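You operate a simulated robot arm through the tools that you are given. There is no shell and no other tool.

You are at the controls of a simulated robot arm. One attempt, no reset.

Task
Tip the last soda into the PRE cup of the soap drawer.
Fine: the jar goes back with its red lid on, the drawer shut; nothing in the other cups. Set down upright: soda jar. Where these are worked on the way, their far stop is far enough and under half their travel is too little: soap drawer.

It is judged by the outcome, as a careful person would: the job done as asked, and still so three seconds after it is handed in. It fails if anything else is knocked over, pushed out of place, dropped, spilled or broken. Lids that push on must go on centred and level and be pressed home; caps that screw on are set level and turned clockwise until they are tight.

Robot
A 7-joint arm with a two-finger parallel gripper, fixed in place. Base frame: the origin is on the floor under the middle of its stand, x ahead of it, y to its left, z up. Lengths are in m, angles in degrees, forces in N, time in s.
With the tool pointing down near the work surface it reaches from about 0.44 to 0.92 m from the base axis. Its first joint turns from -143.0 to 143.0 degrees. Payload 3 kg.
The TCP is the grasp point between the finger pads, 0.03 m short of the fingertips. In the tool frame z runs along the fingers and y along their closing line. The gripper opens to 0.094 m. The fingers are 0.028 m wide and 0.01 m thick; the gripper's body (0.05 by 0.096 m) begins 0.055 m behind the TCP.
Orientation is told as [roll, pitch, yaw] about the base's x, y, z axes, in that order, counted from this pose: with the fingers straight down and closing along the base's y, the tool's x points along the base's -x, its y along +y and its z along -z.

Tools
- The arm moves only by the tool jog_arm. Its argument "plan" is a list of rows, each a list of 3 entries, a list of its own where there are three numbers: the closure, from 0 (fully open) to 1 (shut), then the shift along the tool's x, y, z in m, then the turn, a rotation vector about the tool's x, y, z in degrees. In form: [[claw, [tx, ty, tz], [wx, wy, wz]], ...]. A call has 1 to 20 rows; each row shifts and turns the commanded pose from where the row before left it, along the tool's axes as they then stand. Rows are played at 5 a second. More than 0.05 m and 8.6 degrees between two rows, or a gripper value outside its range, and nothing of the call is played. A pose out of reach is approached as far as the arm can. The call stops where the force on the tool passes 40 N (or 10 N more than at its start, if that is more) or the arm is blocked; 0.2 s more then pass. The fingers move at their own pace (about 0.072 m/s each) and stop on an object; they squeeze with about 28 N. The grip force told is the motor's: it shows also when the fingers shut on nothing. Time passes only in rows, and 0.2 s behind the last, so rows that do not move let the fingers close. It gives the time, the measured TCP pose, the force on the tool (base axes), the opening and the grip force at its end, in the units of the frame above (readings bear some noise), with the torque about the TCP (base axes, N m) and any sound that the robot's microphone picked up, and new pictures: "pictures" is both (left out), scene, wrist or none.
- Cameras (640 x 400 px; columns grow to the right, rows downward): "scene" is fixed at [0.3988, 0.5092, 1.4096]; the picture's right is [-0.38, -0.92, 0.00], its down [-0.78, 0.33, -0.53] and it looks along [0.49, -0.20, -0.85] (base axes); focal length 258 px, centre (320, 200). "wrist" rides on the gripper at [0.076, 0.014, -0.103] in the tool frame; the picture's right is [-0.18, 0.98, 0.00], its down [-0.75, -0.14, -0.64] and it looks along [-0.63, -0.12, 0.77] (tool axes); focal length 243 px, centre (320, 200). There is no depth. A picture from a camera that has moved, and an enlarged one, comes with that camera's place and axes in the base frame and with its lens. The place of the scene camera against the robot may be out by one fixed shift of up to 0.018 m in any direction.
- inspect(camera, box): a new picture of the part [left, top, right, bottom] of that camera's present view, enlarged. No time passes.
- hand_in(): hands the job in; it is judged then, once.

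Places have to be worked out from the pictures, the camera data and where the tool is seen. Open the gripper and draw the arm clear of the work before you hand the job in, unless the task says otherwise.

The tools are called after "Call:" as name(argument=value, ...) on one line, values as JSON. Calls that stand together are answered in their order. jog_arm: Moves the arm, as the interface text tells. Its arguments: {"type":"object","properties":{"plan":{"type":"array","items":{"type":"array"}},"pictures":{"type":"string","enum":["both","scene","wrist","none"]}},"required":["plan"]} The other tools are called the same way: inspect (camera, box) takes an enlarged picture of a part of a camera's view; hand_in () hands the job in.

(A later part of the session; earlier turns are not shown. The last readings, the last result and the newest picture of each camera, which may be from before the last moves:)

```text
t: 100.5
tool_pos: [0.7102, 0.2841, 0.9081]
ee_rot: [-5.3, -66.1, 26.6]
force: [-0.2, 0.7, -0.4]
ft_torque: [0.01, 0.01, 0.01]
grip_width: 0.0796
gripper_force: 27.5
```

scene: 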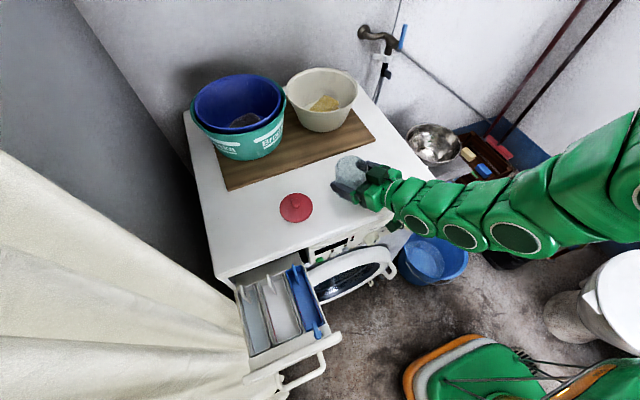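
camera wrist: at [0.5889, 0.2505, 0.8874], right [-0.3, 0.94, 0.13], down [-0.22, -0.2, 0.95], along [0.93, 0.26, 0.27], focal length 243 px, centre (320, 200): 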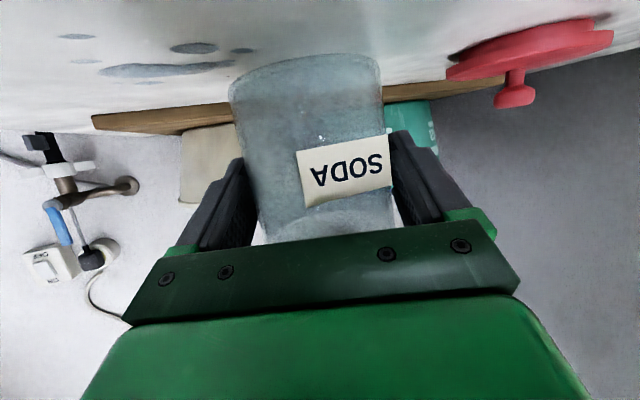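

Still only slight load, so I'll take another millimetre at a time.

Call:
jog_arm(plan=[[1, [0.00092, 0, 0.0004], [0, 0, 0]], [1, [0, 0, 0], [0, 0, 0]]], pictures="both")

Call:
inspect(camera="wrist", box=[160, 0, 480, 200])

```text
t: 101.1
tool_pos: [0.7104, 0.2835, 0.9077]
ee_rot: [-5.3, -66.1, 26.6]
force: [0.1, -0.2, 0.3]
ft_torque: [0.06, 0.06, 0.02]
grip_width: 0.0798
gripper_force: 28.1
camera wrist: at [0.5889, 0.2504, 0.8794], right [-0.3, 0.94, 0.13], down [-0.22, -0.2, 0.95], along [0.93, 0.26, 0.27], focal length 243 px, centre (320, 200)
```

scene: 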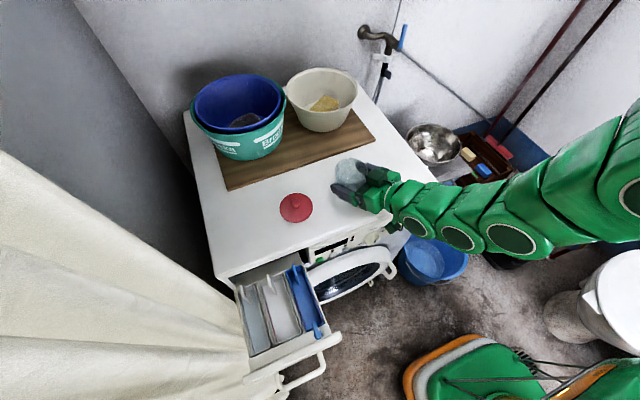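
wrist: 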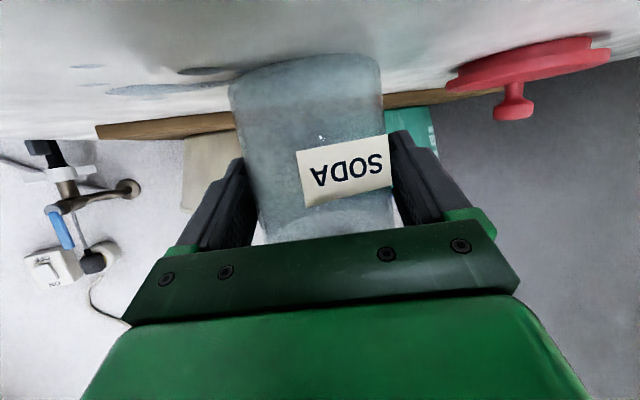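

```text
2.00 times, centred on (320, 100) of wrist
camera zoom: at [0.5889, 0.2504, 0.8794], right [-0.3, 0.94, 0.13], down [-0.22, -0.2, 0.95], along [0.93, 0.26, 0.27], focal length 485 px, centre (320, 400)
```

zoom: 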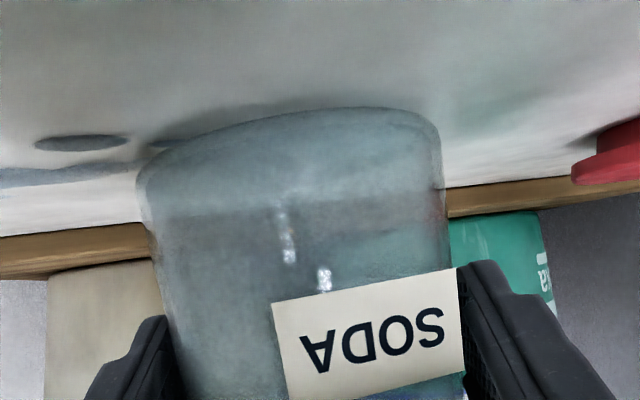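

The force has shifted to about zero, meaning the table is taking the weight. I'll try half a millimetre more to confirm seating before release.

Call:
jog_arm(plan=[[1, [0.0007, 0, 0.0003], [0, 0, 0]], [1, [0, 0, 0], [0, 0, 0]]], pictures="none")

```text
t: 101.7
tool_pos: [0.71, 0.2841, 0.9075]
ee_rot: [-5.2, -66.2, 26.5]
force: [-0.3, 0.1, 10.0]
ft_torque: [0.39, 0.05, -0.01]
grip_width: 0.0799
gripper_force: 28.1
```

The jar is seated, with 10 N contact. I'll open the fingers and back straight out.

Call:
jog_arm(plan=[[1, [-0.0005, 0, -0.0002], [0, 0, 0]], [0.1, [0, 0, 0], [0, 0, 0]], [0, [0, 0, 0], [0, 0, 0]], [0, [0, 0, 0], [0, 0, 0]]], pictures="both")

Call:
inspect(camera="scene", box=[310, 130, 430, 230])

```text
t: 102.7
tool_pos: [0.71, 0.2838, 0.9069]
ee_rot: [-5.2, -66.2, 26.6]
force: [-0.1, 0.4, -0.2]
ft_torque: [0.0, -0.03, 0.01]
grip_width: 0.0941
gripper_force: 0.0
camera wrist: at [0.589, 0.2504, 0.8791], right [-0.3, 0.94, 0.13], down [-0.22, -0.2, 0.95], along [0.93, 0.26, 0.27], focal length 243 px, centre (320, 200)
```

scene: 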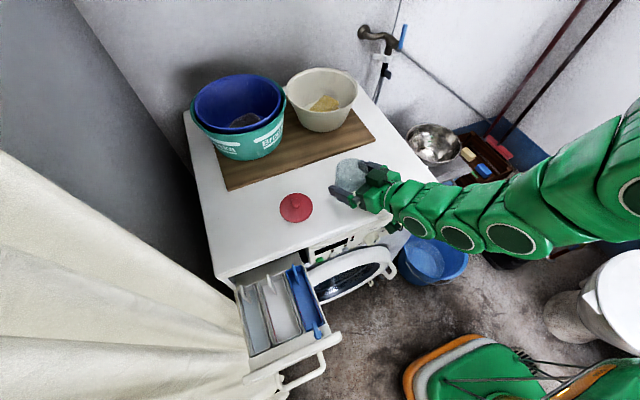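
wrist: 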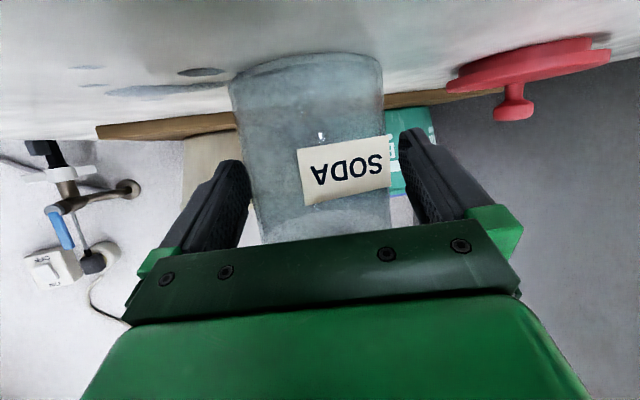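

```text
4.00 times, centred on (370, 180) of scene
camera zoom: at [0.3988, 0.5092, 1.4096], right [-0.38, -0.92, 0.0], down [-0.78, 0.33, -0.53], along [0.49, -0.2, -0.85], focal length 1032 px, centre (120, 280)
```

zoom: 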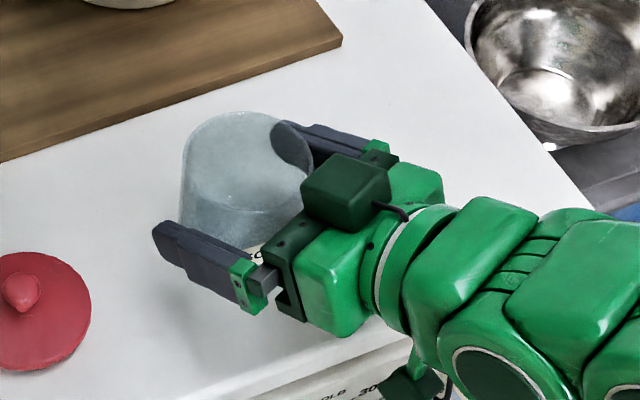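

The jar stands free and upright in its place. I'll retreat along the tool axis, rise, and rotate the hand back to pointing down.

Call:
jog_arm(plan=[[0, [0, 0, -0.01], [0, 0, 0]], [0, [0, 0, -0.012], [0, 0, 0]], [0, [-0.004, 0, -0.0175], [0, 0, 0]], [0, [-0.005, 0, -0.0175], [0, 0, 0]], [0, [-0.005, 0, -0.0175], [0, 0, 0]], [0, [-0.006, 0, -0.0155], [0, 0, 0]], [0, [-0.0274, -0.0011, -0.0121], [0, 0, 0]], [0, [-0.0274, -0.0011, -0.0121], [0, 0, 0]], [0, [-0.0274, -0.0011, -0.0121], [0, 0, 0]], [0, [0, 0, 0], [0, 8.25, 0]], [0, [0, 0, 0], [0, 8.25, 0]], [0, [0, 0, 0], [0, 8.25, 0]], [0, [0, 0, 0], [0, 8.25, 0]], [0, [0, 0, 0], [0, 8.25, 0]], [0, [0, 0, 0], [0, 8.25, 0]], [0, [0, 0, 0], [0, 8.25, 0]], [0, [0, 0, 0], [0, 8.25, 0]], [0, [0, 0, 0], [0, 0, 0]]], pictures="both")

Call:
inspect(camera="scene", box=[280, 130, 420, 230])

```text
t: 106.5
tool_pos: [0.6419, 0.2595, 1.0551]
ee_rot: [-2.1, -0.2, 21.9]
force: [-0.4, 0.2, 0.9]
ft_torque: [0.0, 0.01, -0.03]
grip_width: 0.0937
gripper_force: 0.1
out of reach, approached as far as the arm can: row 6
camera wrist: at [0.5639, 0.2474, 1.1568], right [-0.19, 0.98, -0.04], down [0.74, 0.17, 0.65], along [0.64, 0.1, -0.76], focal length 243 px, centre (320, 200)
```

scene: 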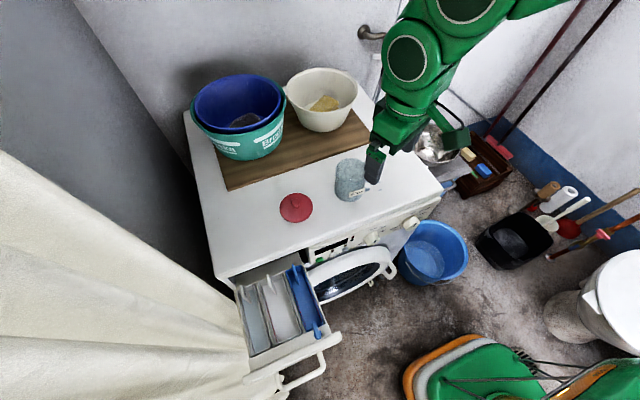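
wrist: 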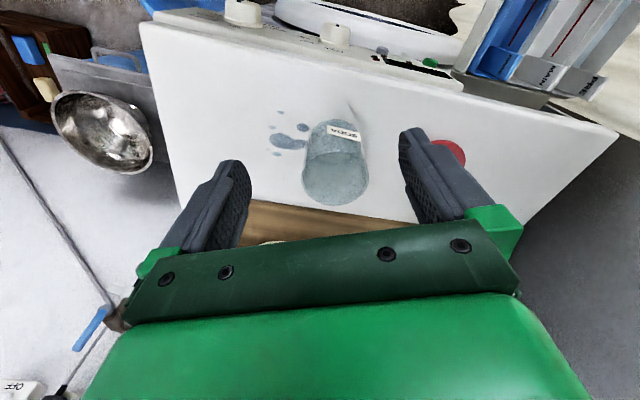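

```text
4.00 times, centred on (350, 180) of scene
camera zoom: at [0.3988, 0.5092, 1.4096], right [-0.38, -0.92, 0.0], down [-0.78, 0.33, -0.53], along [0.49, -0.2, -0.85], focal length 1032 px, centre (200, 280)
```

zoom: 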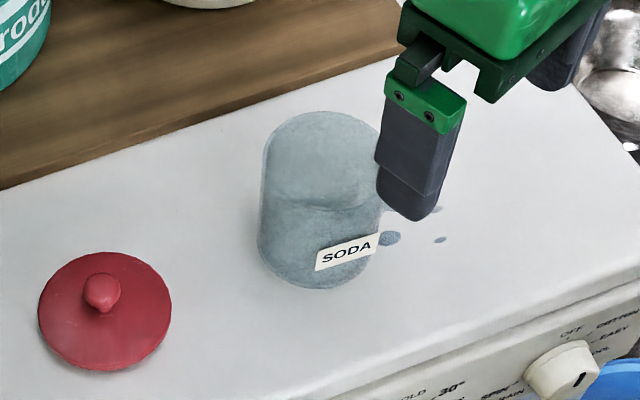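

The jar is back within about 1–2 mm of where it stood. Next I'll square the hand up and go over the lid.

Call:
jog_arm(plan=[[0, [0, 0, 0], [0, 0, 7.3]], [0, [0, 0, 0], [0, 0, 7.3]], [0, [0, 0, 0], [0, 0, 7.3]], [0, [0, 0, 0], [-2.1, 0.2, 0]], [0, [-0.0154, 0.034, 0.005], [0, 0, 0]], [0, [-0.0154, 0.034, 0.005], [0, 0, 0]], [0, [-0.0154, 0.034, 0.005], [0, 0, 0]], [0, [-0.0154, 0.034, 0.005], [0, 0, 0]], [0.3, [-0.0154, 0.034, 0.005], [0, 0, 0]], [0.5, [0, 0, 0], [0, 0, 0]], [0.5, [0, 0, 0], [0, 0, 0]]], pictures="wrist")

Call:
inspect(camera="wrist", box=[220, 30, 420, 155])

```text
t: 108.9
tool_pos: [0.7181, 0.4302, 1.0323]
ee_rot: [0.2, -0.7, -0.1]
force: [0.1, -0.2, 0.6]
ft_torque: [-0.03, 0.05, -0.02]
grip_width: 0.0468
gripper_force: 0.2
camera wrist: at [0.6408, 0.4438, 1.1342], right [0.18, 0.98, 0.01], down [0.74, -0.14, 0.65], along [0.64, -0.12, -0.76], focal length 243 px, centre (320, 200)
```

wrist: 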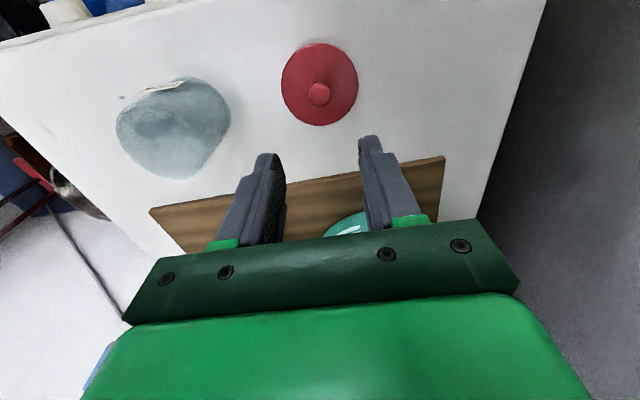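

```text
3.20 times, centred on (320, 92) of wrist
camera zoom: at [0.6408, 0.4438, 1.1342], right [0.18, 0.98, 0.01], down [0.74, -0.14, 0.65], along [0.64, -0.12, -0.76], focal length 776 px, centre (320, 544)
```

zoom: 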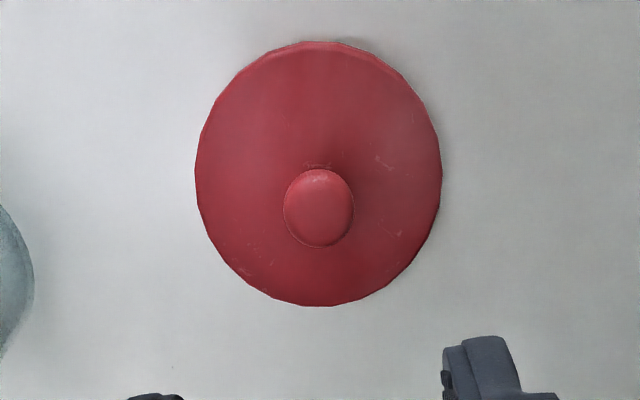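

The knob sits right under the hand. I'll descend to just above the lid surface, with the pads beside the knob.

Call:
jog_arm(plan=[[0.5, [-0.0008, -0.0006, 0.03], [0, 0.5, 0]], [0.5, [0, 0, 0.03], [0, 0, 0]], [0.5, [0, 0, 0.03], [0, 0, 0]], [0.5, [0, 0, 0.025], [0, 0, 0]], [0.5, [0, 0, 0.011], [0, 0, 0]], [0.5, [0, 0, 0.006], [0, 0, 0]], [0.5, [0, 0, 0], [0, 0, 0]]], pictures="both")

Call:
inspect(camera="wrist", box=[220, 80, 420, 205])

```text
t: 110.5
tool_pos: [0.7215, 0.4284, 0.8986]
ee_rot: [0.2, -0.2, 0.0]
force: [0.1, -0.7, -0.4]
ft_torque: [-0.03, -0.01, 0.0]
grip_width: 0.0469
gripper_force: 0.0
camera wrist: at [0.6443, 0.4428, 1.0015], right [0.18, 0.98, 0.0], down [0.75, -0.14, 0.65], along [0.63, -0.12, -0.76], focal length 243 px, centre (320, 200)
```

scene: 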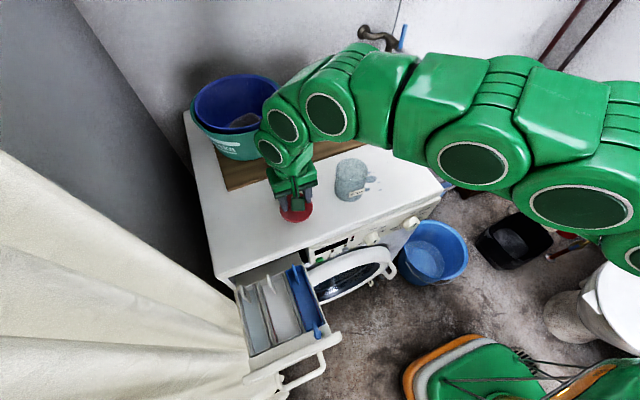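
wrist: 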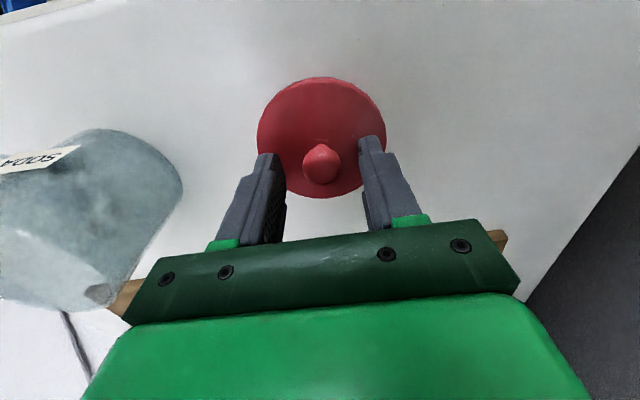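

```text
3.20 times, centred on (320, 142) of wrist
camera zoom: at [0.6443, 0.4428, 1.0015], right [0.18, 0.98, 0.0], down [0.75, -0.14, 0.65], along [0.63, -0.12, -0.76], focal length 776 px, centre (320, 384)
```

zoom: 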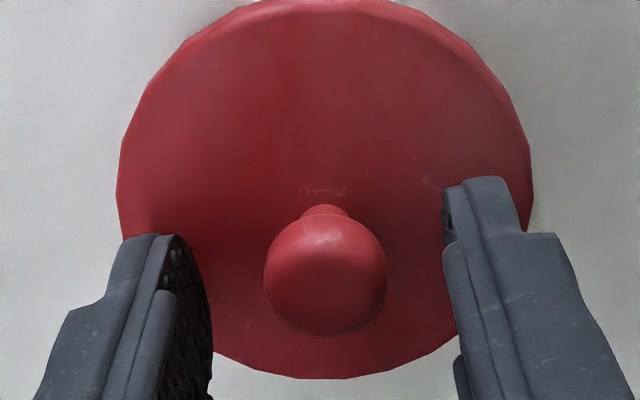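

The knob is between the pads, but the hand is about 2 mm too far forward compared with the original grip. I'll correct that and then close.

Call:
jog_arm(plan=[[0.5, [0.002, 0.001, 0.0008], [0, 0, 0]], [0.5, [0, 0, 0], [0, 0, 0]], [0.75, [0, 0, 0], [0, 0, 0]], [1, [0, 0, 0], [0, 0, 0]], [1, [0, 0, 0], [0, 0, 0]], [1, [0, 0, 0], [0, 0, 0]]], pictures="wrist")

Call:
inspect(camera="wrist", box=[220, 80, 420, 205])

```text
t: 111.9
tool_pos: [0.7202, 0.4299, 0.8976]
ee_rot: [0.2, -0.4, -0.1]
force: [-0.5, 1.0, -0.4]
ft_torque: [-0.05, 0.01, 0.0]
grip_width: 0.0202
gripper_force: 28.2
camera wrist: at [0.6425, 0.4442, 1.0009], right [0.18, 0.98, 0.0], down [0.75, -0.14, 0.65], along [0.63, -0.12, -0.76], focal length 243 px, centre (320, 200)
```

wrist: 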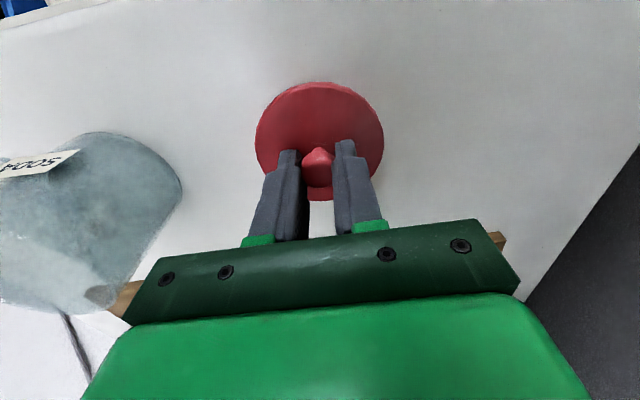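

```text
3.20 times, centred on (320, 142) of wrist
camera zoom: at [0.6425, 0.4442, 1.0009], right [0.18, 0.98, 0.0], down [0.75, -0.14, 0.65], along [0.63, -0.12, -0.76], focal length 776 px, centre (320, 384)
```

zoom: 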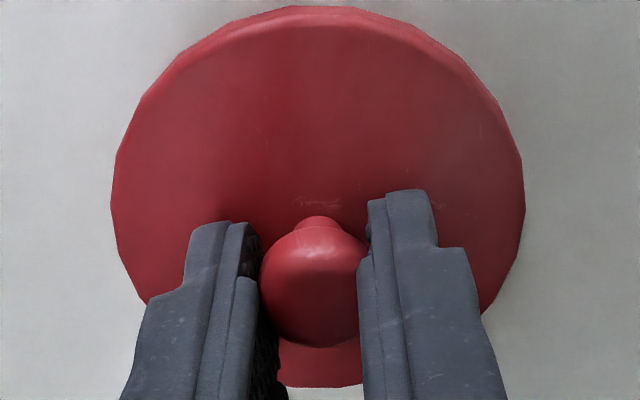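

The lid is gripped with the same geometry as before. I'll check the jar's current position against the earlier view before placing the lid.

Call:
inspect(camera="scene", box=[260, 140, 400, 230])

Call:
inspect(camera="scene", box=[300, 140, 400, 210])

```text
4.44 times, centred on (330, 185) of scene
camera zoom: at [0.3988, 0.5092, 1.4096], right [-0.38, -0.92, 0.0], down [-0.78, 0.33, -0.53], along [0.49, -0.2, -0.85], focal length 1147 px, centre (276, 267)
```

zoom: 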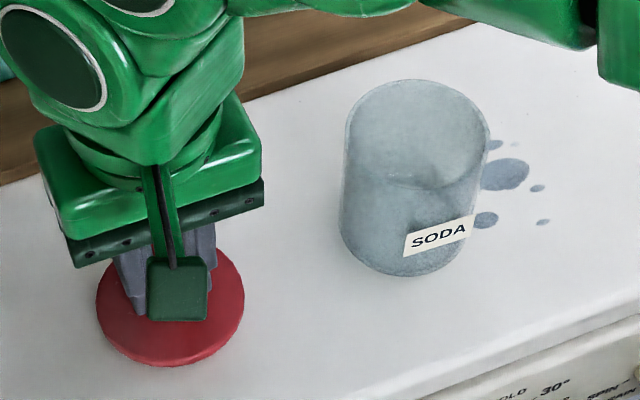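

```text
5.71 times, centred on (350, 175) of scene
camera zoom: at [0.3988, 0.5092, 1.4096], right [-0.38, -0.92, 0.0], down [-0.78, 0.33, -0.53], along [0.49, -0.2, -0.85], focal length 1475 px, centre (149, 343)
```

zoom: 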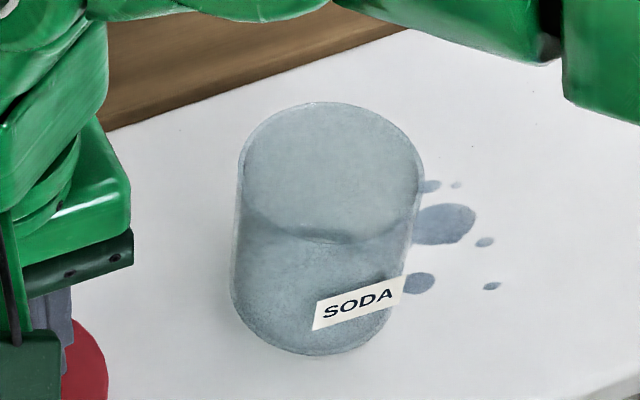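

The jar has shifted about 1.7 mm from its original spot, so its centre is now near (0.7216, 0.2882). I'll lift the lid, carry it above the jar, and check alignment.

Call:
jog_arm(plan=[[1, [0, 0, -0.015], [0, 0, 0]], [1, [0, 0, -0.03], [0, 0, 0]], [1, [0, 0, -0.04], [0, 0, 0]], [1, [0, 0, -0.03], [0, 0, 0]], [1, [-0.0003, -0.0284, 0], [0, 0, 0]], [1, [-0.0003, -0.0284, 0], [0, 0, 0]], [1, [-0.0003, -0.0284, 0], [0, 0, 0]], [1, [-0.0003, -0.0284, 0], [0, 0, 0]], [1, [-0.0002, -0.0281, 0], [0, 0, 0]], [1, [0, 0, 0], [0, 0, 0]], [1, [0, 0, 0], [0, 0, 0]]], pictures="both")

Call:
inspect(camera="scene", box=[300, 130, 400, 200])

Call:
inspect(camera="wrist", box=[220, 50, 420, 175])

```text
t: 114.3
tool_pos: [0.7209, 0.288, 1.0132]
ee_rot: [0.2, -0.3, 0.0]
force: [-0.3, -0.4, -0.4]
ft_torque: [-0.01, 0.04, -0.02]
grip_width: 0.0199
gripper_force: 27.5
camera wrist: at [0.6439, 0.3022, 1.1162], right [0.18, 0.98, 0.0], down [0.75, -0.14, 0.65], along [0.63, -0.12, -0.76], focal length 243 px, centre (320, 200)
```

scene: 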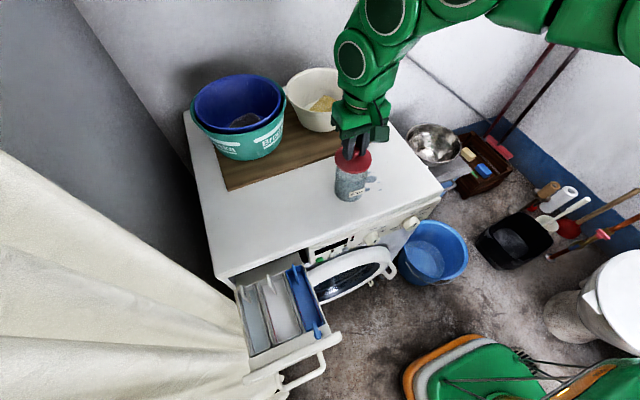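
wrist: 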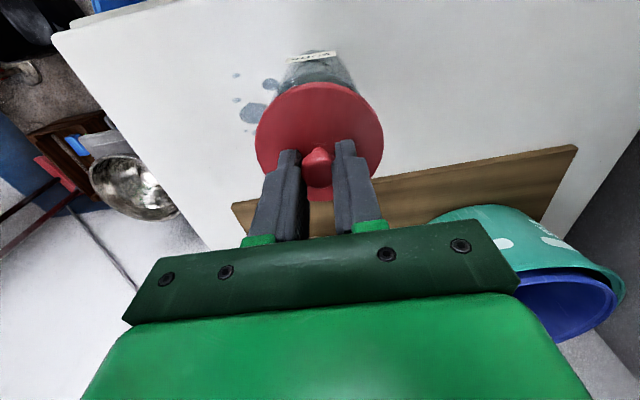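

```text
5.71 times, centred on (350, 165) of scene
camera zoom: at [0.3988, 0.5092, 1.4096], right [-0.38, -0.92, 0.0], down [-0.78, 0.33, -0.53], along [0.49, -0.2, -0.85], focal length 1475 px, centre (149, 400)
```

zoom: 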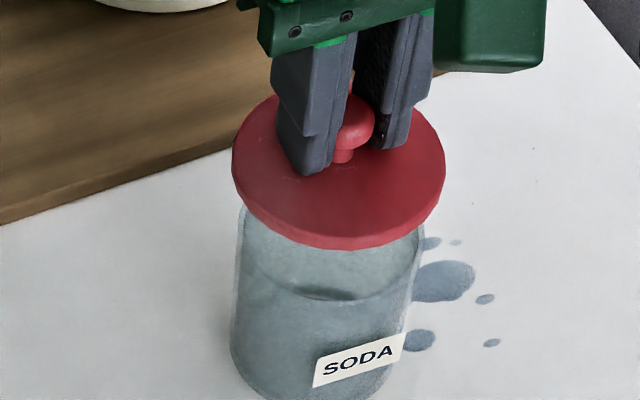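

```text
3.20 times, centred on (320, 112) of wrist
camera zoom: at [0.6439, 0.3022, 1.1162], right [0.18, 0.98, 0.0], down [0.75, -0.14, 0.65], along [0.63, -0.12, -0.76], focal length 776 px, centre (320, 480)
```

zoom: 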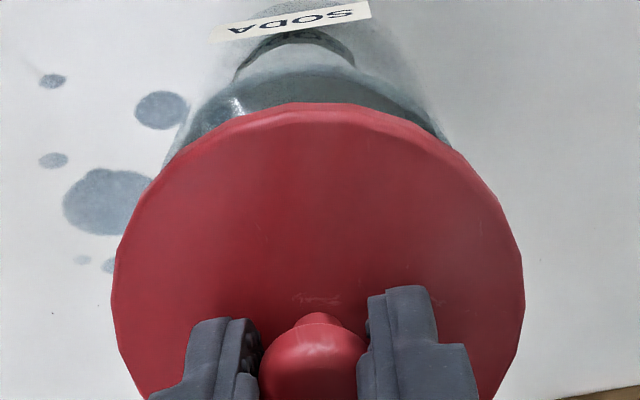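

The lid is roughly concentric above the jar. I'll nudge it by under 1 mm and lower it to a few millimetres above the rim for a final check.

Call:
jog_arm(plan=[[1, [-0.0007, 0.0003, 0.012], [0, 0, 0]], [1, [0, 0, 0.012], [0, 0, 0]], [1, [0, 0, 0.008], [0, 0, 0]], [1, [0, 0, 0], [0, 0, 0]]], pictures="both")

Call:
inspect(camera="scene", box=[310, 140, 390, 200])

Call:
inspect(camera="wrist", box=[220, 50, 420, 175])

```text
t: 115.3
tool_pos: [0.7218, 0.2873, 0.9815]
ee_rot: [0.2, -0.3, 0.0]
force: [0.6, 1.1, -0.9]
ft_torque: [0.01, 0.01, -0.03]
grip_width: 0.0202
gripper_force: 28.1
camera wrist: at [0.6438, 0.3027, 1.0842], right [0.18, 0.98, 0.0], down [0.75, -0.14, 0.64], along [0.63, -0.12, -0.76], focal length 243 px, centre (320, 200)
```

scene: 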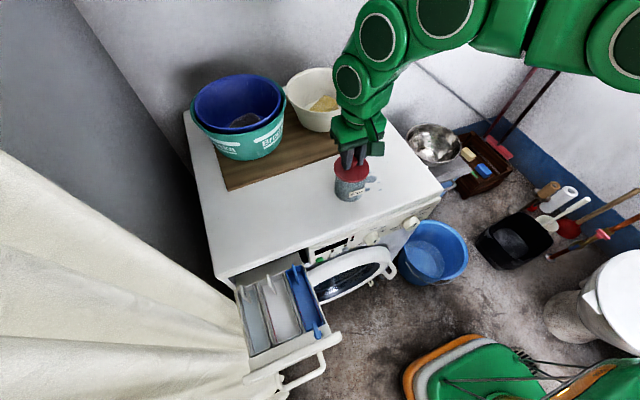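
wrist: 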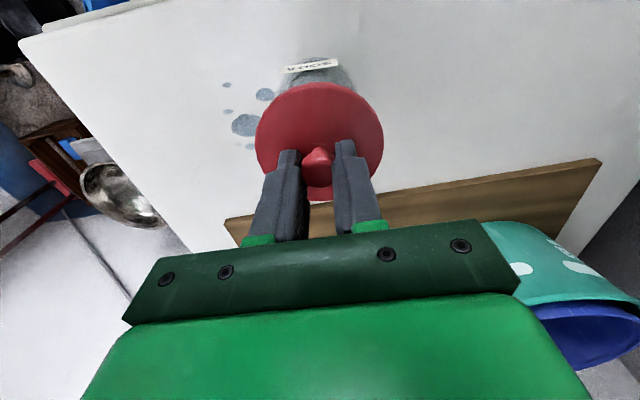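

```text
6.67 times, centred on (350, 170) of scene
camera zoom: at [0.3988, 0.5092, 1.4096], right [-0.38, -0.92, 0.0], down [-0.78, 0.33, -0.53], along [0.49, -0.2, -0.85], focal length 1720 px, centre (120, 400)
```

zoom: 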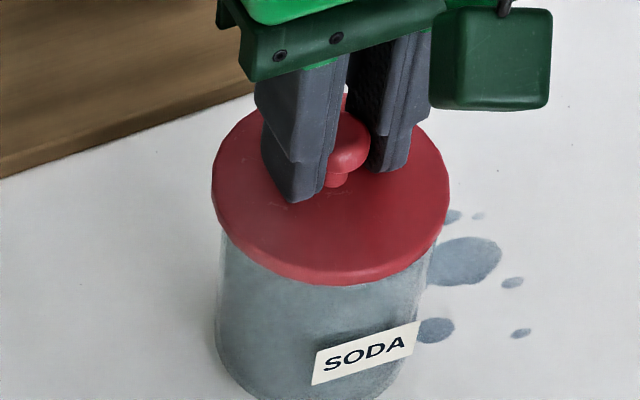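

```text
3.20 times, centred on (320, 112) of wrist
camera zoom: at [0.6438, 0.3027, 1.0842], right [0.18, 0.98, 0.0], down [0.75, -0.14, 0.64], along [0.63, -0.12, -0.76], focal length 776 px, centre (320, 480)
```

zoom: 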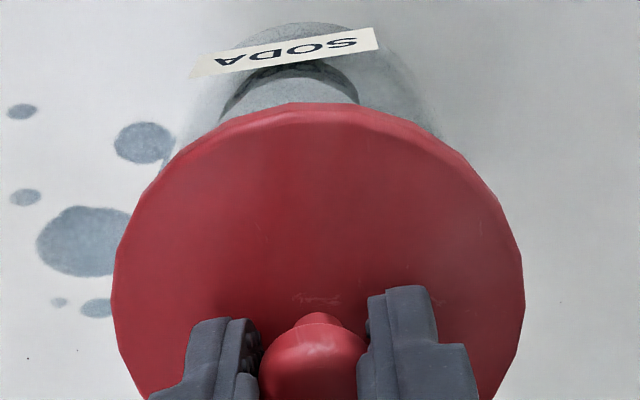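

The lid is about 6 mm above its seat. I'll take larger views of the lid edges to judge centring.

Call:
inspect(camera="scene", box=[328, 160, 376, 196])

Call:
inspect(camera="wrist", box=[240, 50, 400, 120])

```text
11.11 times, centred on (352, 178) of scene
camera zoom: at [0.3988, 0.5092, 1.4096], right [-0.38, -0.92, 0.0], down [-0.78, 0.33, -0.53], along [0.49, -0.2, -0.85], focal length 2868 px, centre (-36, 444)
```

zoom: 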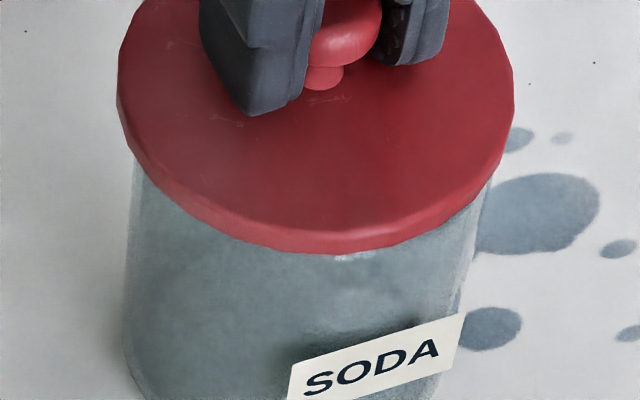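

```text
4.00 times, centred on (320, 85) of wrist
camera zoom: at [0.6438, 0.3027, 1.0842], right [0.18, 0.98, 0.0], down [0.75, -0.14, 0.64], along [0.63, -0.12, -0.76], focal length 970 px, centre (320, 660)
```

zoom: 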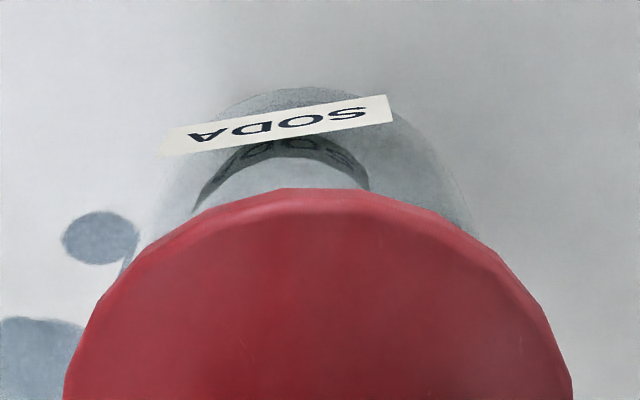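

Comparing silhouettes, the lid sits roughly 2 mm to the +y side of the jar axis. I'll shift -2 mm in y and re-check at the same zoom.

Call:
jog_arm(plan=[[1, [0, -0.002, 0], [0, 0, 0]], [1, [0, 0, 0], [0, 0, 0]], [1, [0, 0, 0], [0, 0, 0]]], pictures="none")

Call:
inspect(camera="scene", box=[328, 160, 376, 196])

Call:
inspect(camera="wrist", box=[240, 50, 400, 120])

```text
t: 116.1
tool_pos: [0.722, 0.2872, 0.9822]
ee_rot: [0.3, -0.2, 0.0]
force: [-0.3, -0.6, -0.2]
ft_torque: [0.02, -0.02, 0.02]
grip_width: 0.0203
gripper_force: 28.1
```

```text
11.11 times, centred on (352, 178) of scene
camera zoom: at [0.3988, 0.5092, 1.4096], right [-0.38, -0.92, 0.0], down [-0.78, 0.33, -0.53], along [0.49, -0.2, -0.85], focal length 2868 px, centre (-36, 444)
```

zoom: 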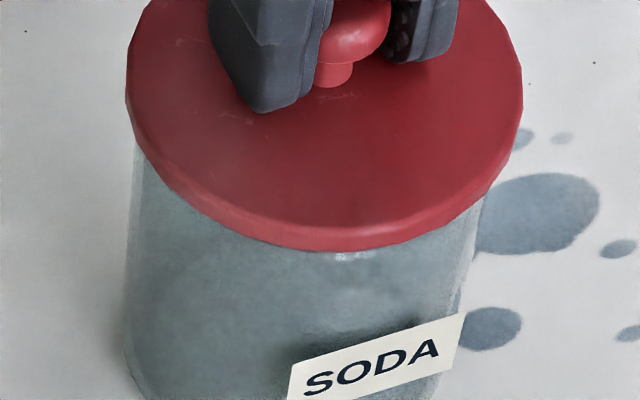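

```text
4.00 times, centred on (320, 85) of wrist
camera zoom: at [0.6437, 0.3006, 1.0842], right [0.18, 0.98, 0.0], down [0.75, -0.14, 0.64], along [0.63, -0.12, -0.76], focal length 970 px, centre (320, 660)
```

zoom: 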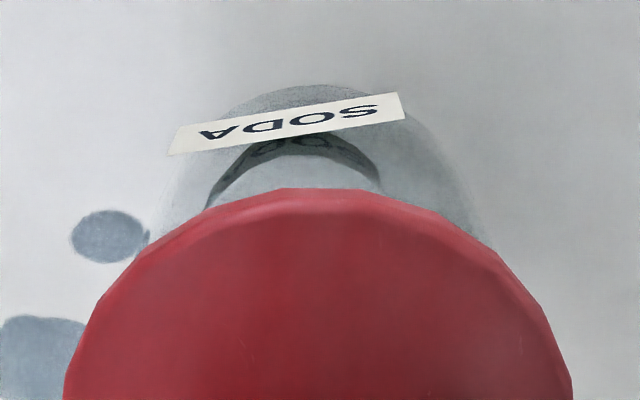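

Laterally the lid is now within about 0.7 mm. I'll apply a last sub-millimetre correction and lower it in small steps while watching the force.

Call:
jog_arm(plan=[[1, [-0.0006, -0.0007, 0.001], [0, 0, 0]], [1, [0, 0, 0.0015], [0, 0, 0]], [1, [0, 0, 0.0015], [0, 0, 0]], [1, [0, 0, 0], [0, 0, 0]]], pictures="none")

Call:
inspect(camera="scene", box=[328, 160, 376, 196])

```text
t: 117.1
tool_pos: [0.7208, 0.2843, 0.9776]
ee_rot: [0.3, -0.3, 0.0]
force: [0.4, -0.3, 0.0]
ft_torque: [0.01, 0.01, 0.01]
grip_width: 0.0201
gripper_force: 27.7
```

```text
11.11 times, centred on (352, 178) of scene
camera zoom: at [0.3988, 0.5092, 1.4096], right [-0.38, -0.92, 0.0], down [-0.78, 0.33, -0.53], along [0.49, -0.2, -0.85], focal length 2868 px, centre (-36, 444)
```

zoom: 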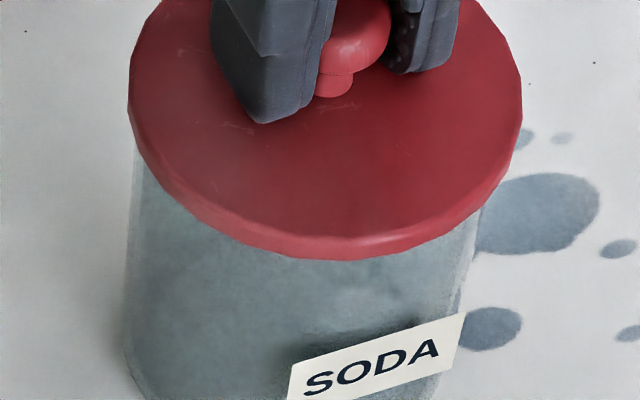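

The lid is centred now. I'll lower in 1 mm steps until it seats.

Call:
jog_arm(plan=[[1, [0, 0, 0.001], [0, 0, 0]], [1, [0, 0, 0.001], [0, 0, 0]], [1, [0, 0, 0], [0, 0, 0]]], pictures="none")

```text
t: 117.9
tool_pos: [0.7205, 0.2859, 0.9748]
ee_rot: [0.3, -0.4, 0.1]
force: [-0.3, -0.4, 3.8]
ft_torque: [-0.02, 0.03, -0.04]
grip_width: 0.0201
gripper_force: 28.0
```

Contact at TCP z 0.9748 matches the original seated height. I'll press it home gently.

Call:
jog_arm(plan=[[1, [0, 0, 0.0008], [0, 0, 0]], [1, [0, 0, 0], [0, 0, 0]]], pictures="none")

```text
t: 118.5
tool_pos: [0.7225, 0.286, 0.9755]
ee_rot: [0.3, -0.3, 0.0]
force: [-2.8, -1.2, 19.5]
ft_torque: [-0.02, 0.22, 0.02]
grip_width: 0.0201
gripper_force: 27.7
```

At 19.5 N nothing is giving way, so the lid is sitting firmly. One slightly firmer press to be sure it is home, then I'll look.

Call:
jog_arm(plan=[[1, [0, 0, 0.0005], [0, 0, 0]], [1, [0, 0, 0], [0, 0, 0]]], pictures="both")

Call:
inspect(camera="scene", box=[328, 160, 376, 196])

```text
t: 119.1
tool_pos: [0.7228, 0.2855, 0.9739]
ee_rot: [0.3, -0.4, 0.0]
force: [1.1, -0.2, 25.9]
ft_torque: [0.0, -0.13, -0.03]
grip_width: 0.0202
gripper_force: 28.0
camera wrist: at [0.6444, 0.2997, 1.0768], right [0.18, 0.98, 0.01], down [0.75, -0.14, 0.65], along [0.64, -0.12, -0.76], focal length 243 px, centre (320, 200)
```

scene: 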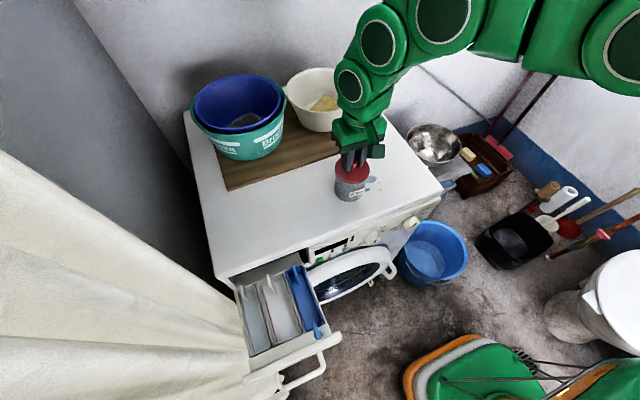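
wrist: 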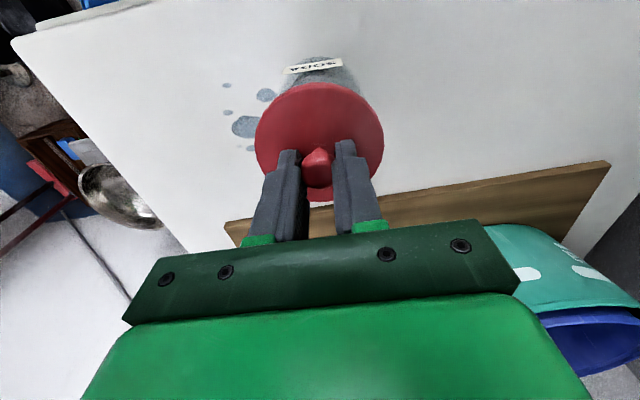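

```text
11.11 times, centred on (352, 178) of scene
camera zoom: at [0.3988, 0.5092, 1.4096], right [-0.38, -0.92, 0.0], down [-0.78, 0.33, -0.53], along [0.49, -0.2, -0.85], focal length 2868 px, centre (-36, 444)
```

zoom: 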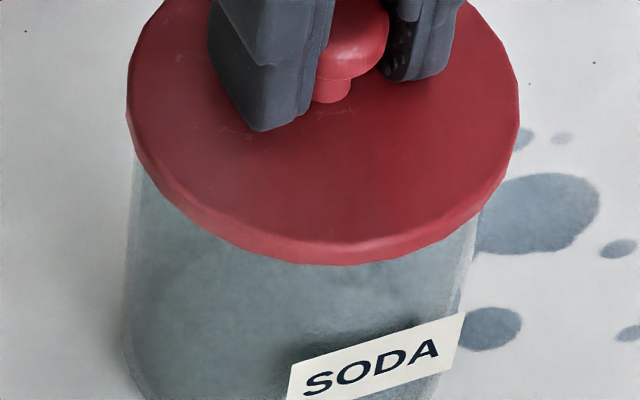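

The lid looks level, centred and seated. I'll unload it, open the fingers, and lift clear.

Call:
jog_arm(plan=[[1, [0, 0, -0.0012], [0, 0, 0]], [0.7, [0, 0, 0], [0, 0, 0]], [0.5, [0, 0, 0], [0, 0, 0]], [0.5, [0, 0, -0.02], [0, 0, 0]], [0.5, [0, 0, -0.03], [0, 0, 0]], [0.5, [0, 0, -0.03], [0, 0, 0]], [0.5, [0, 0, 0], [0, 0, 0]]], pictures="both")

Call:
inspect(camera="scene", box=[310, 140, 400, 210])

Call:
inspect(camera="wrist", box=[220, 30, 420, 155])

```text
t: 120.7
tool_pos: [0.7221, 0.2856, 1.0561]
ee_rot: [0.2, -0.3, 0.0]
force: [-0.3, -0.5, -0.1]
ft_torque: [0.01, 0.0, -0.01]
grip_width: 0.0471
gripper_force: 0.1
camera wrist: at [0.6446, 0.3, 1.1586], right [0.18, 0.98, 0.0], down [0.75, -0.14, 0.65], along [0.63, -0.12, -0.76], focal length 243 px, centre (320, 200)
```

scene: 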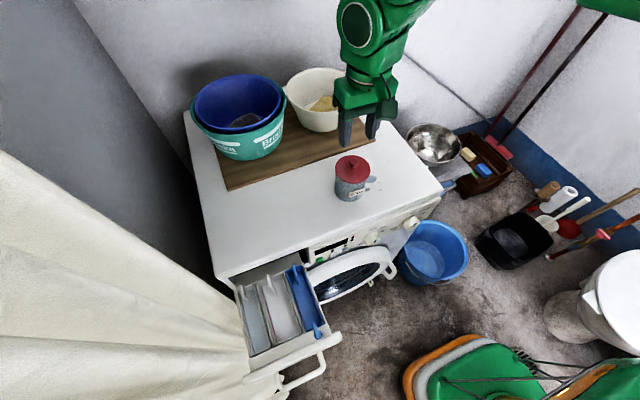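
wrist: 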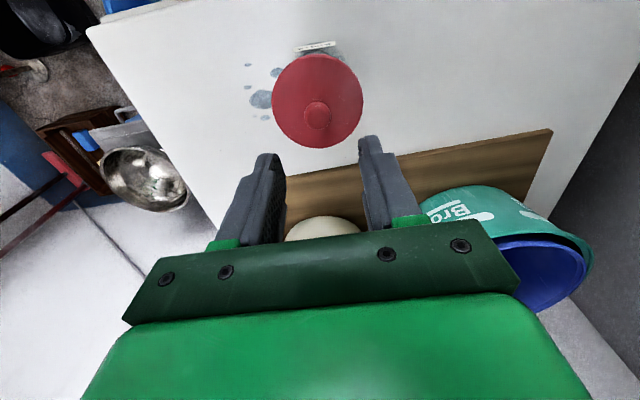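

```text
5.71 times, centred on (355, 175) of scene
camera zoom: at [0.3988, 0.5092, 1.4096], right [-0.38, -0.92, 0.0], down [-0.78, 0.33, -0.53], along [0.49, -0.2, -0.85], focal length 1475 px, centre (120, 343)
```

zoom: 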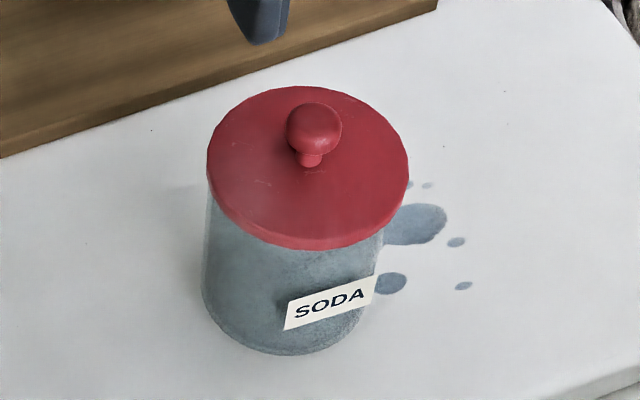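

```text
3.20 times, centred on (320, 92) of wrist
camera zoom: at [0.6446, 0.3, 1.1586], right [0.18, 0.98, 0.0], down [0.75, -0.14, 0.65], along [0.63, -0.12, -0.76], focal length 776 px, centre (320, 544)
```

zoom: 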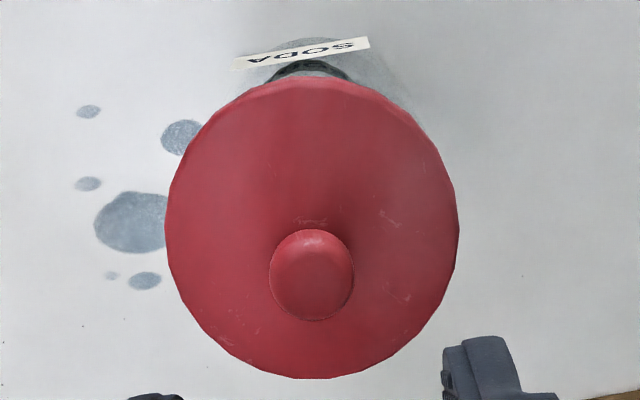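

The lid and jar match the opening view. To shut the drawer I'll use closed fingers pointing down, pushing the front panel above the handle, so I'll move in front of the drawer at a safe height first.

Call:
jog_arm(plan=[[0.5, [0.034, 0.025, 0], [0, 0.3, 0]], [0.5, [0.034, 0.025, 0], [0, 0, 0]], [0.5, [0.034, 0.025, 0], [0, 0, 0]], [0.7, [0.034, 0.025, 0], [0, 0, 0]], [1, [0.034, 0.025, 0], [0, 0, 0]], [1, [0.034, 0.025, 0], [0, 0, 0]], [1, [0.034, 0.025, 0], [0, 0, 0]], [1, [0.034, 0.025, 0], [0, 0, 0]], [1, [0.034, 0.025, 0], [0, 0, 0]], [1, [0.036, 0.025, 0], [0, 0, 0]], [1, [0, 0, 0.04], [0, 0, 0]], [1, [0, 0, 0.04], [0, 0, 0]], [1, [0, 0, 0.04], [0, 0, 0]], [1, [0, 0, 0], [0, 0, 0]]], pictures="both")

Call:
inspect(camera="wrist", box=[220, 60, 420, 185])

```text
t: 123.7
tool_pos: [0.3792, 0.5345, 0.9363]
ee_rot: [0.3, 0.0, 0.0]
force: [-1.0, -0.3, -0.2]
ft_torque: [0.0, -0.02, -0.02]
grip_width: 0.0002
gripper_force: 28.7
camera wrist: at [0.3026, 0.5489, 1.039], right [0.18, 0.98, 0.0], down [0.75, -0.14, 0.64], along [0.63, -0.12, -0.77], focal length 243 px, centre (320, 200)
```

scene: 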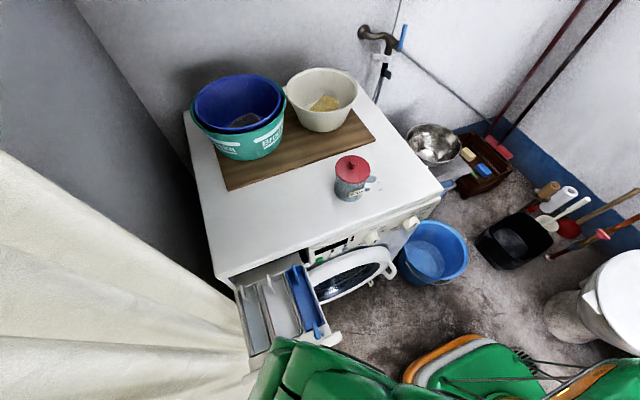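
wrist: 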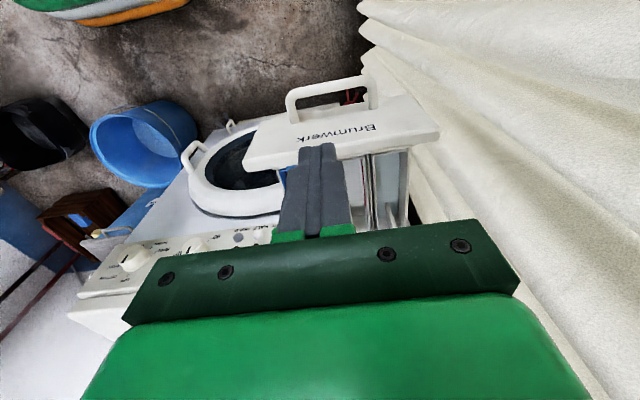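

```text
3.20 times, centred on (320, 122) of wrist
camera zoom: at [0.3026, 0.5489, 1.039], right [0.18, 0.98, 0.0], down [0.75, -0.14, 0.64], along [0.63, -0.12, -0.77], focal length 776 px, centre (320, 448)
```

zoom: 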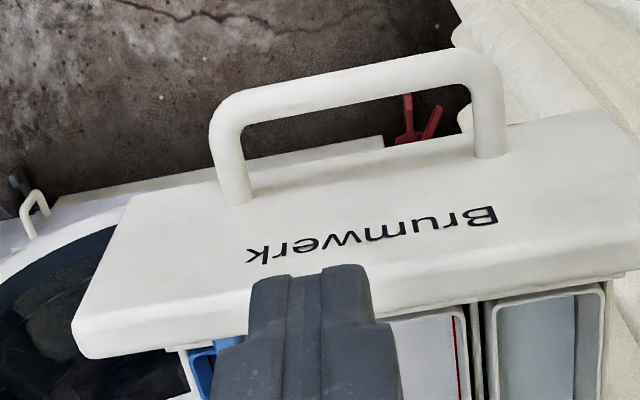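

The fingertips are in front of the panel and above the handle. I'll descend to panel height, with fingertips at z≈0.785.

Call:
jog_arm(plan=[[1, [0, 0, 0.035], [0, 0, 0]], [1, [0, 0, 0.035], [0, 0, 0]], [1, [0, 0, 0.03], [0, 0, 0]], [1, [0, 0, 0.02], [0, 0, 0]], [1, [0, 0, 0], [0, 0, 0]]], pictures="both")

Call:
inspect(camera="wrist", box=[220, 60, 420, 185])

```text
t: 124.9
tool_pos: [0.3789, 0.5364, 0.8151]
ee_rot: [0.2, 0.0, 0.0]
force: [-0.1, 0.6, 0.4]
ft_torque: [-0.01, -0.01, -0.01]
grip_width: 0.0
gripper_force: 28.0
camera wrist: at [0.3024, 0.5501, 0.9187], right [0.18, 0.98, 0.0], down [0.75, -0.14, 0.64], along [0.63, -0.12, -0.77], focal length 243 px, centre (320, 200)
```

scene: 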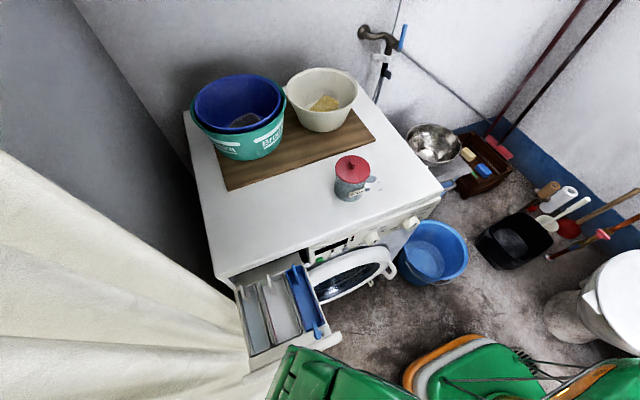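
wrist: 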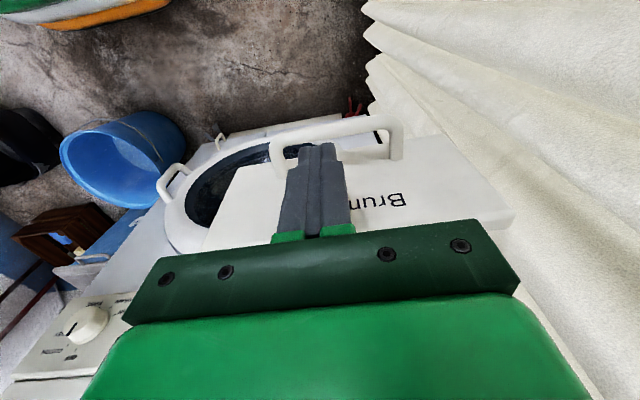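

```text
3.20 times, centred on (320, 122) of wrist
camera zoom: at [0.3024, 0.5501, 0.9187], right [0.18, 0.98, 0.0], down [0.75, -0.14, 0.64], along [0.63, -0.12, -0.77], focal length 776 px, centre (320, 448)
```

zoom: 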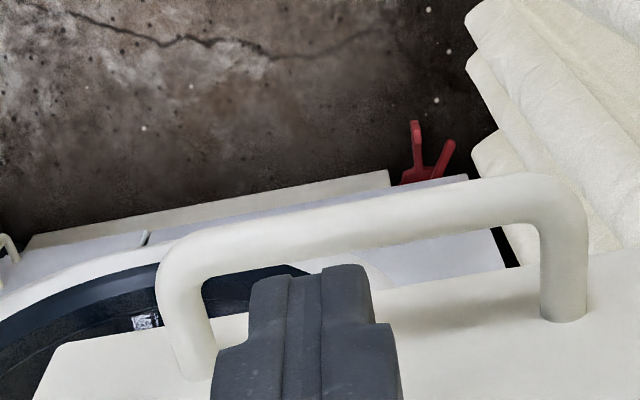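

The fingers are just in front of the panel and above the handle. I'll push along +x to close the drawer.

Call:
jog_arm(plan=[[1, [-0.015, 0, 0], [0, 0, 0]], [1, [-0.015, 0, 0], [0, 0, 0]], [1, [-0.015, 0, 0], [0, 0, 0]], [1, [-0.018, 0, 0], [0, 0, 0]], [1, [-0.018, 0, 0], [0, 0, 0]], [1, [-0.018, 0, 0], [0, 0, 0]], [1, [-0.018, 0, 0], [0, 0, 0]], [1, [-0.018, 0, 0], [0, 0, 0]], [1, [-0.018, 0, 0], [0, 0, 0]], [1, [-0.018, 0, 0], [0, 0, 0]]], pictures="both")

```text
t: 127.1
tool_pos: [0.5515, 0.536, 0.8177]
ee_rot: [0.2, 0.0, 0.0]
force: [-0.4, 1.0, -0.6]
ft_torque: [0.01, -0.02, -0.02]
grip_width: 0.0001
gripper_force: 28.4
camera wrist: at [0.4741, 0.5503, 0.9199], right [0.18, 0.98, 0.0], down [0.75, -0.14, 0.64], along [0.63, -0.12, -0.77], focal length 243 px, centre (320, 200)
```

scene: 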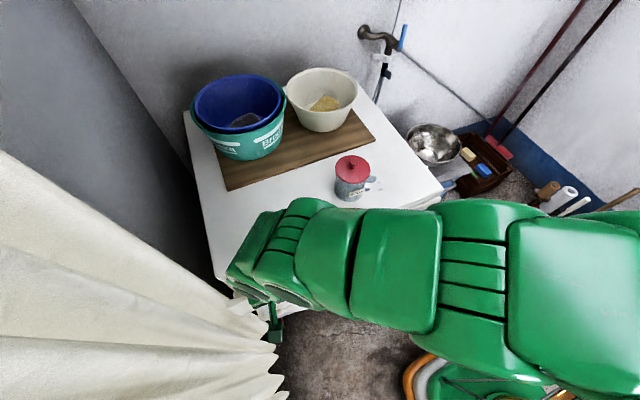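
wrist: 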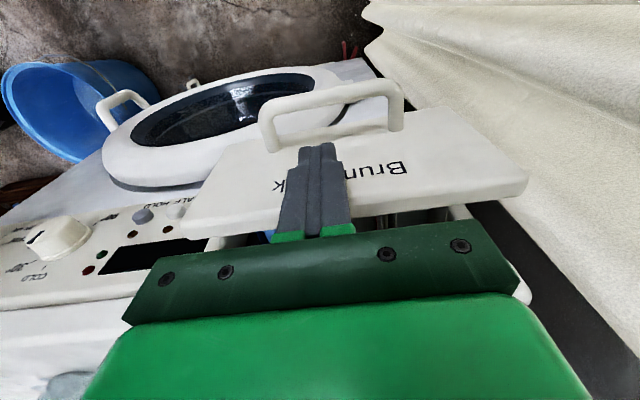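

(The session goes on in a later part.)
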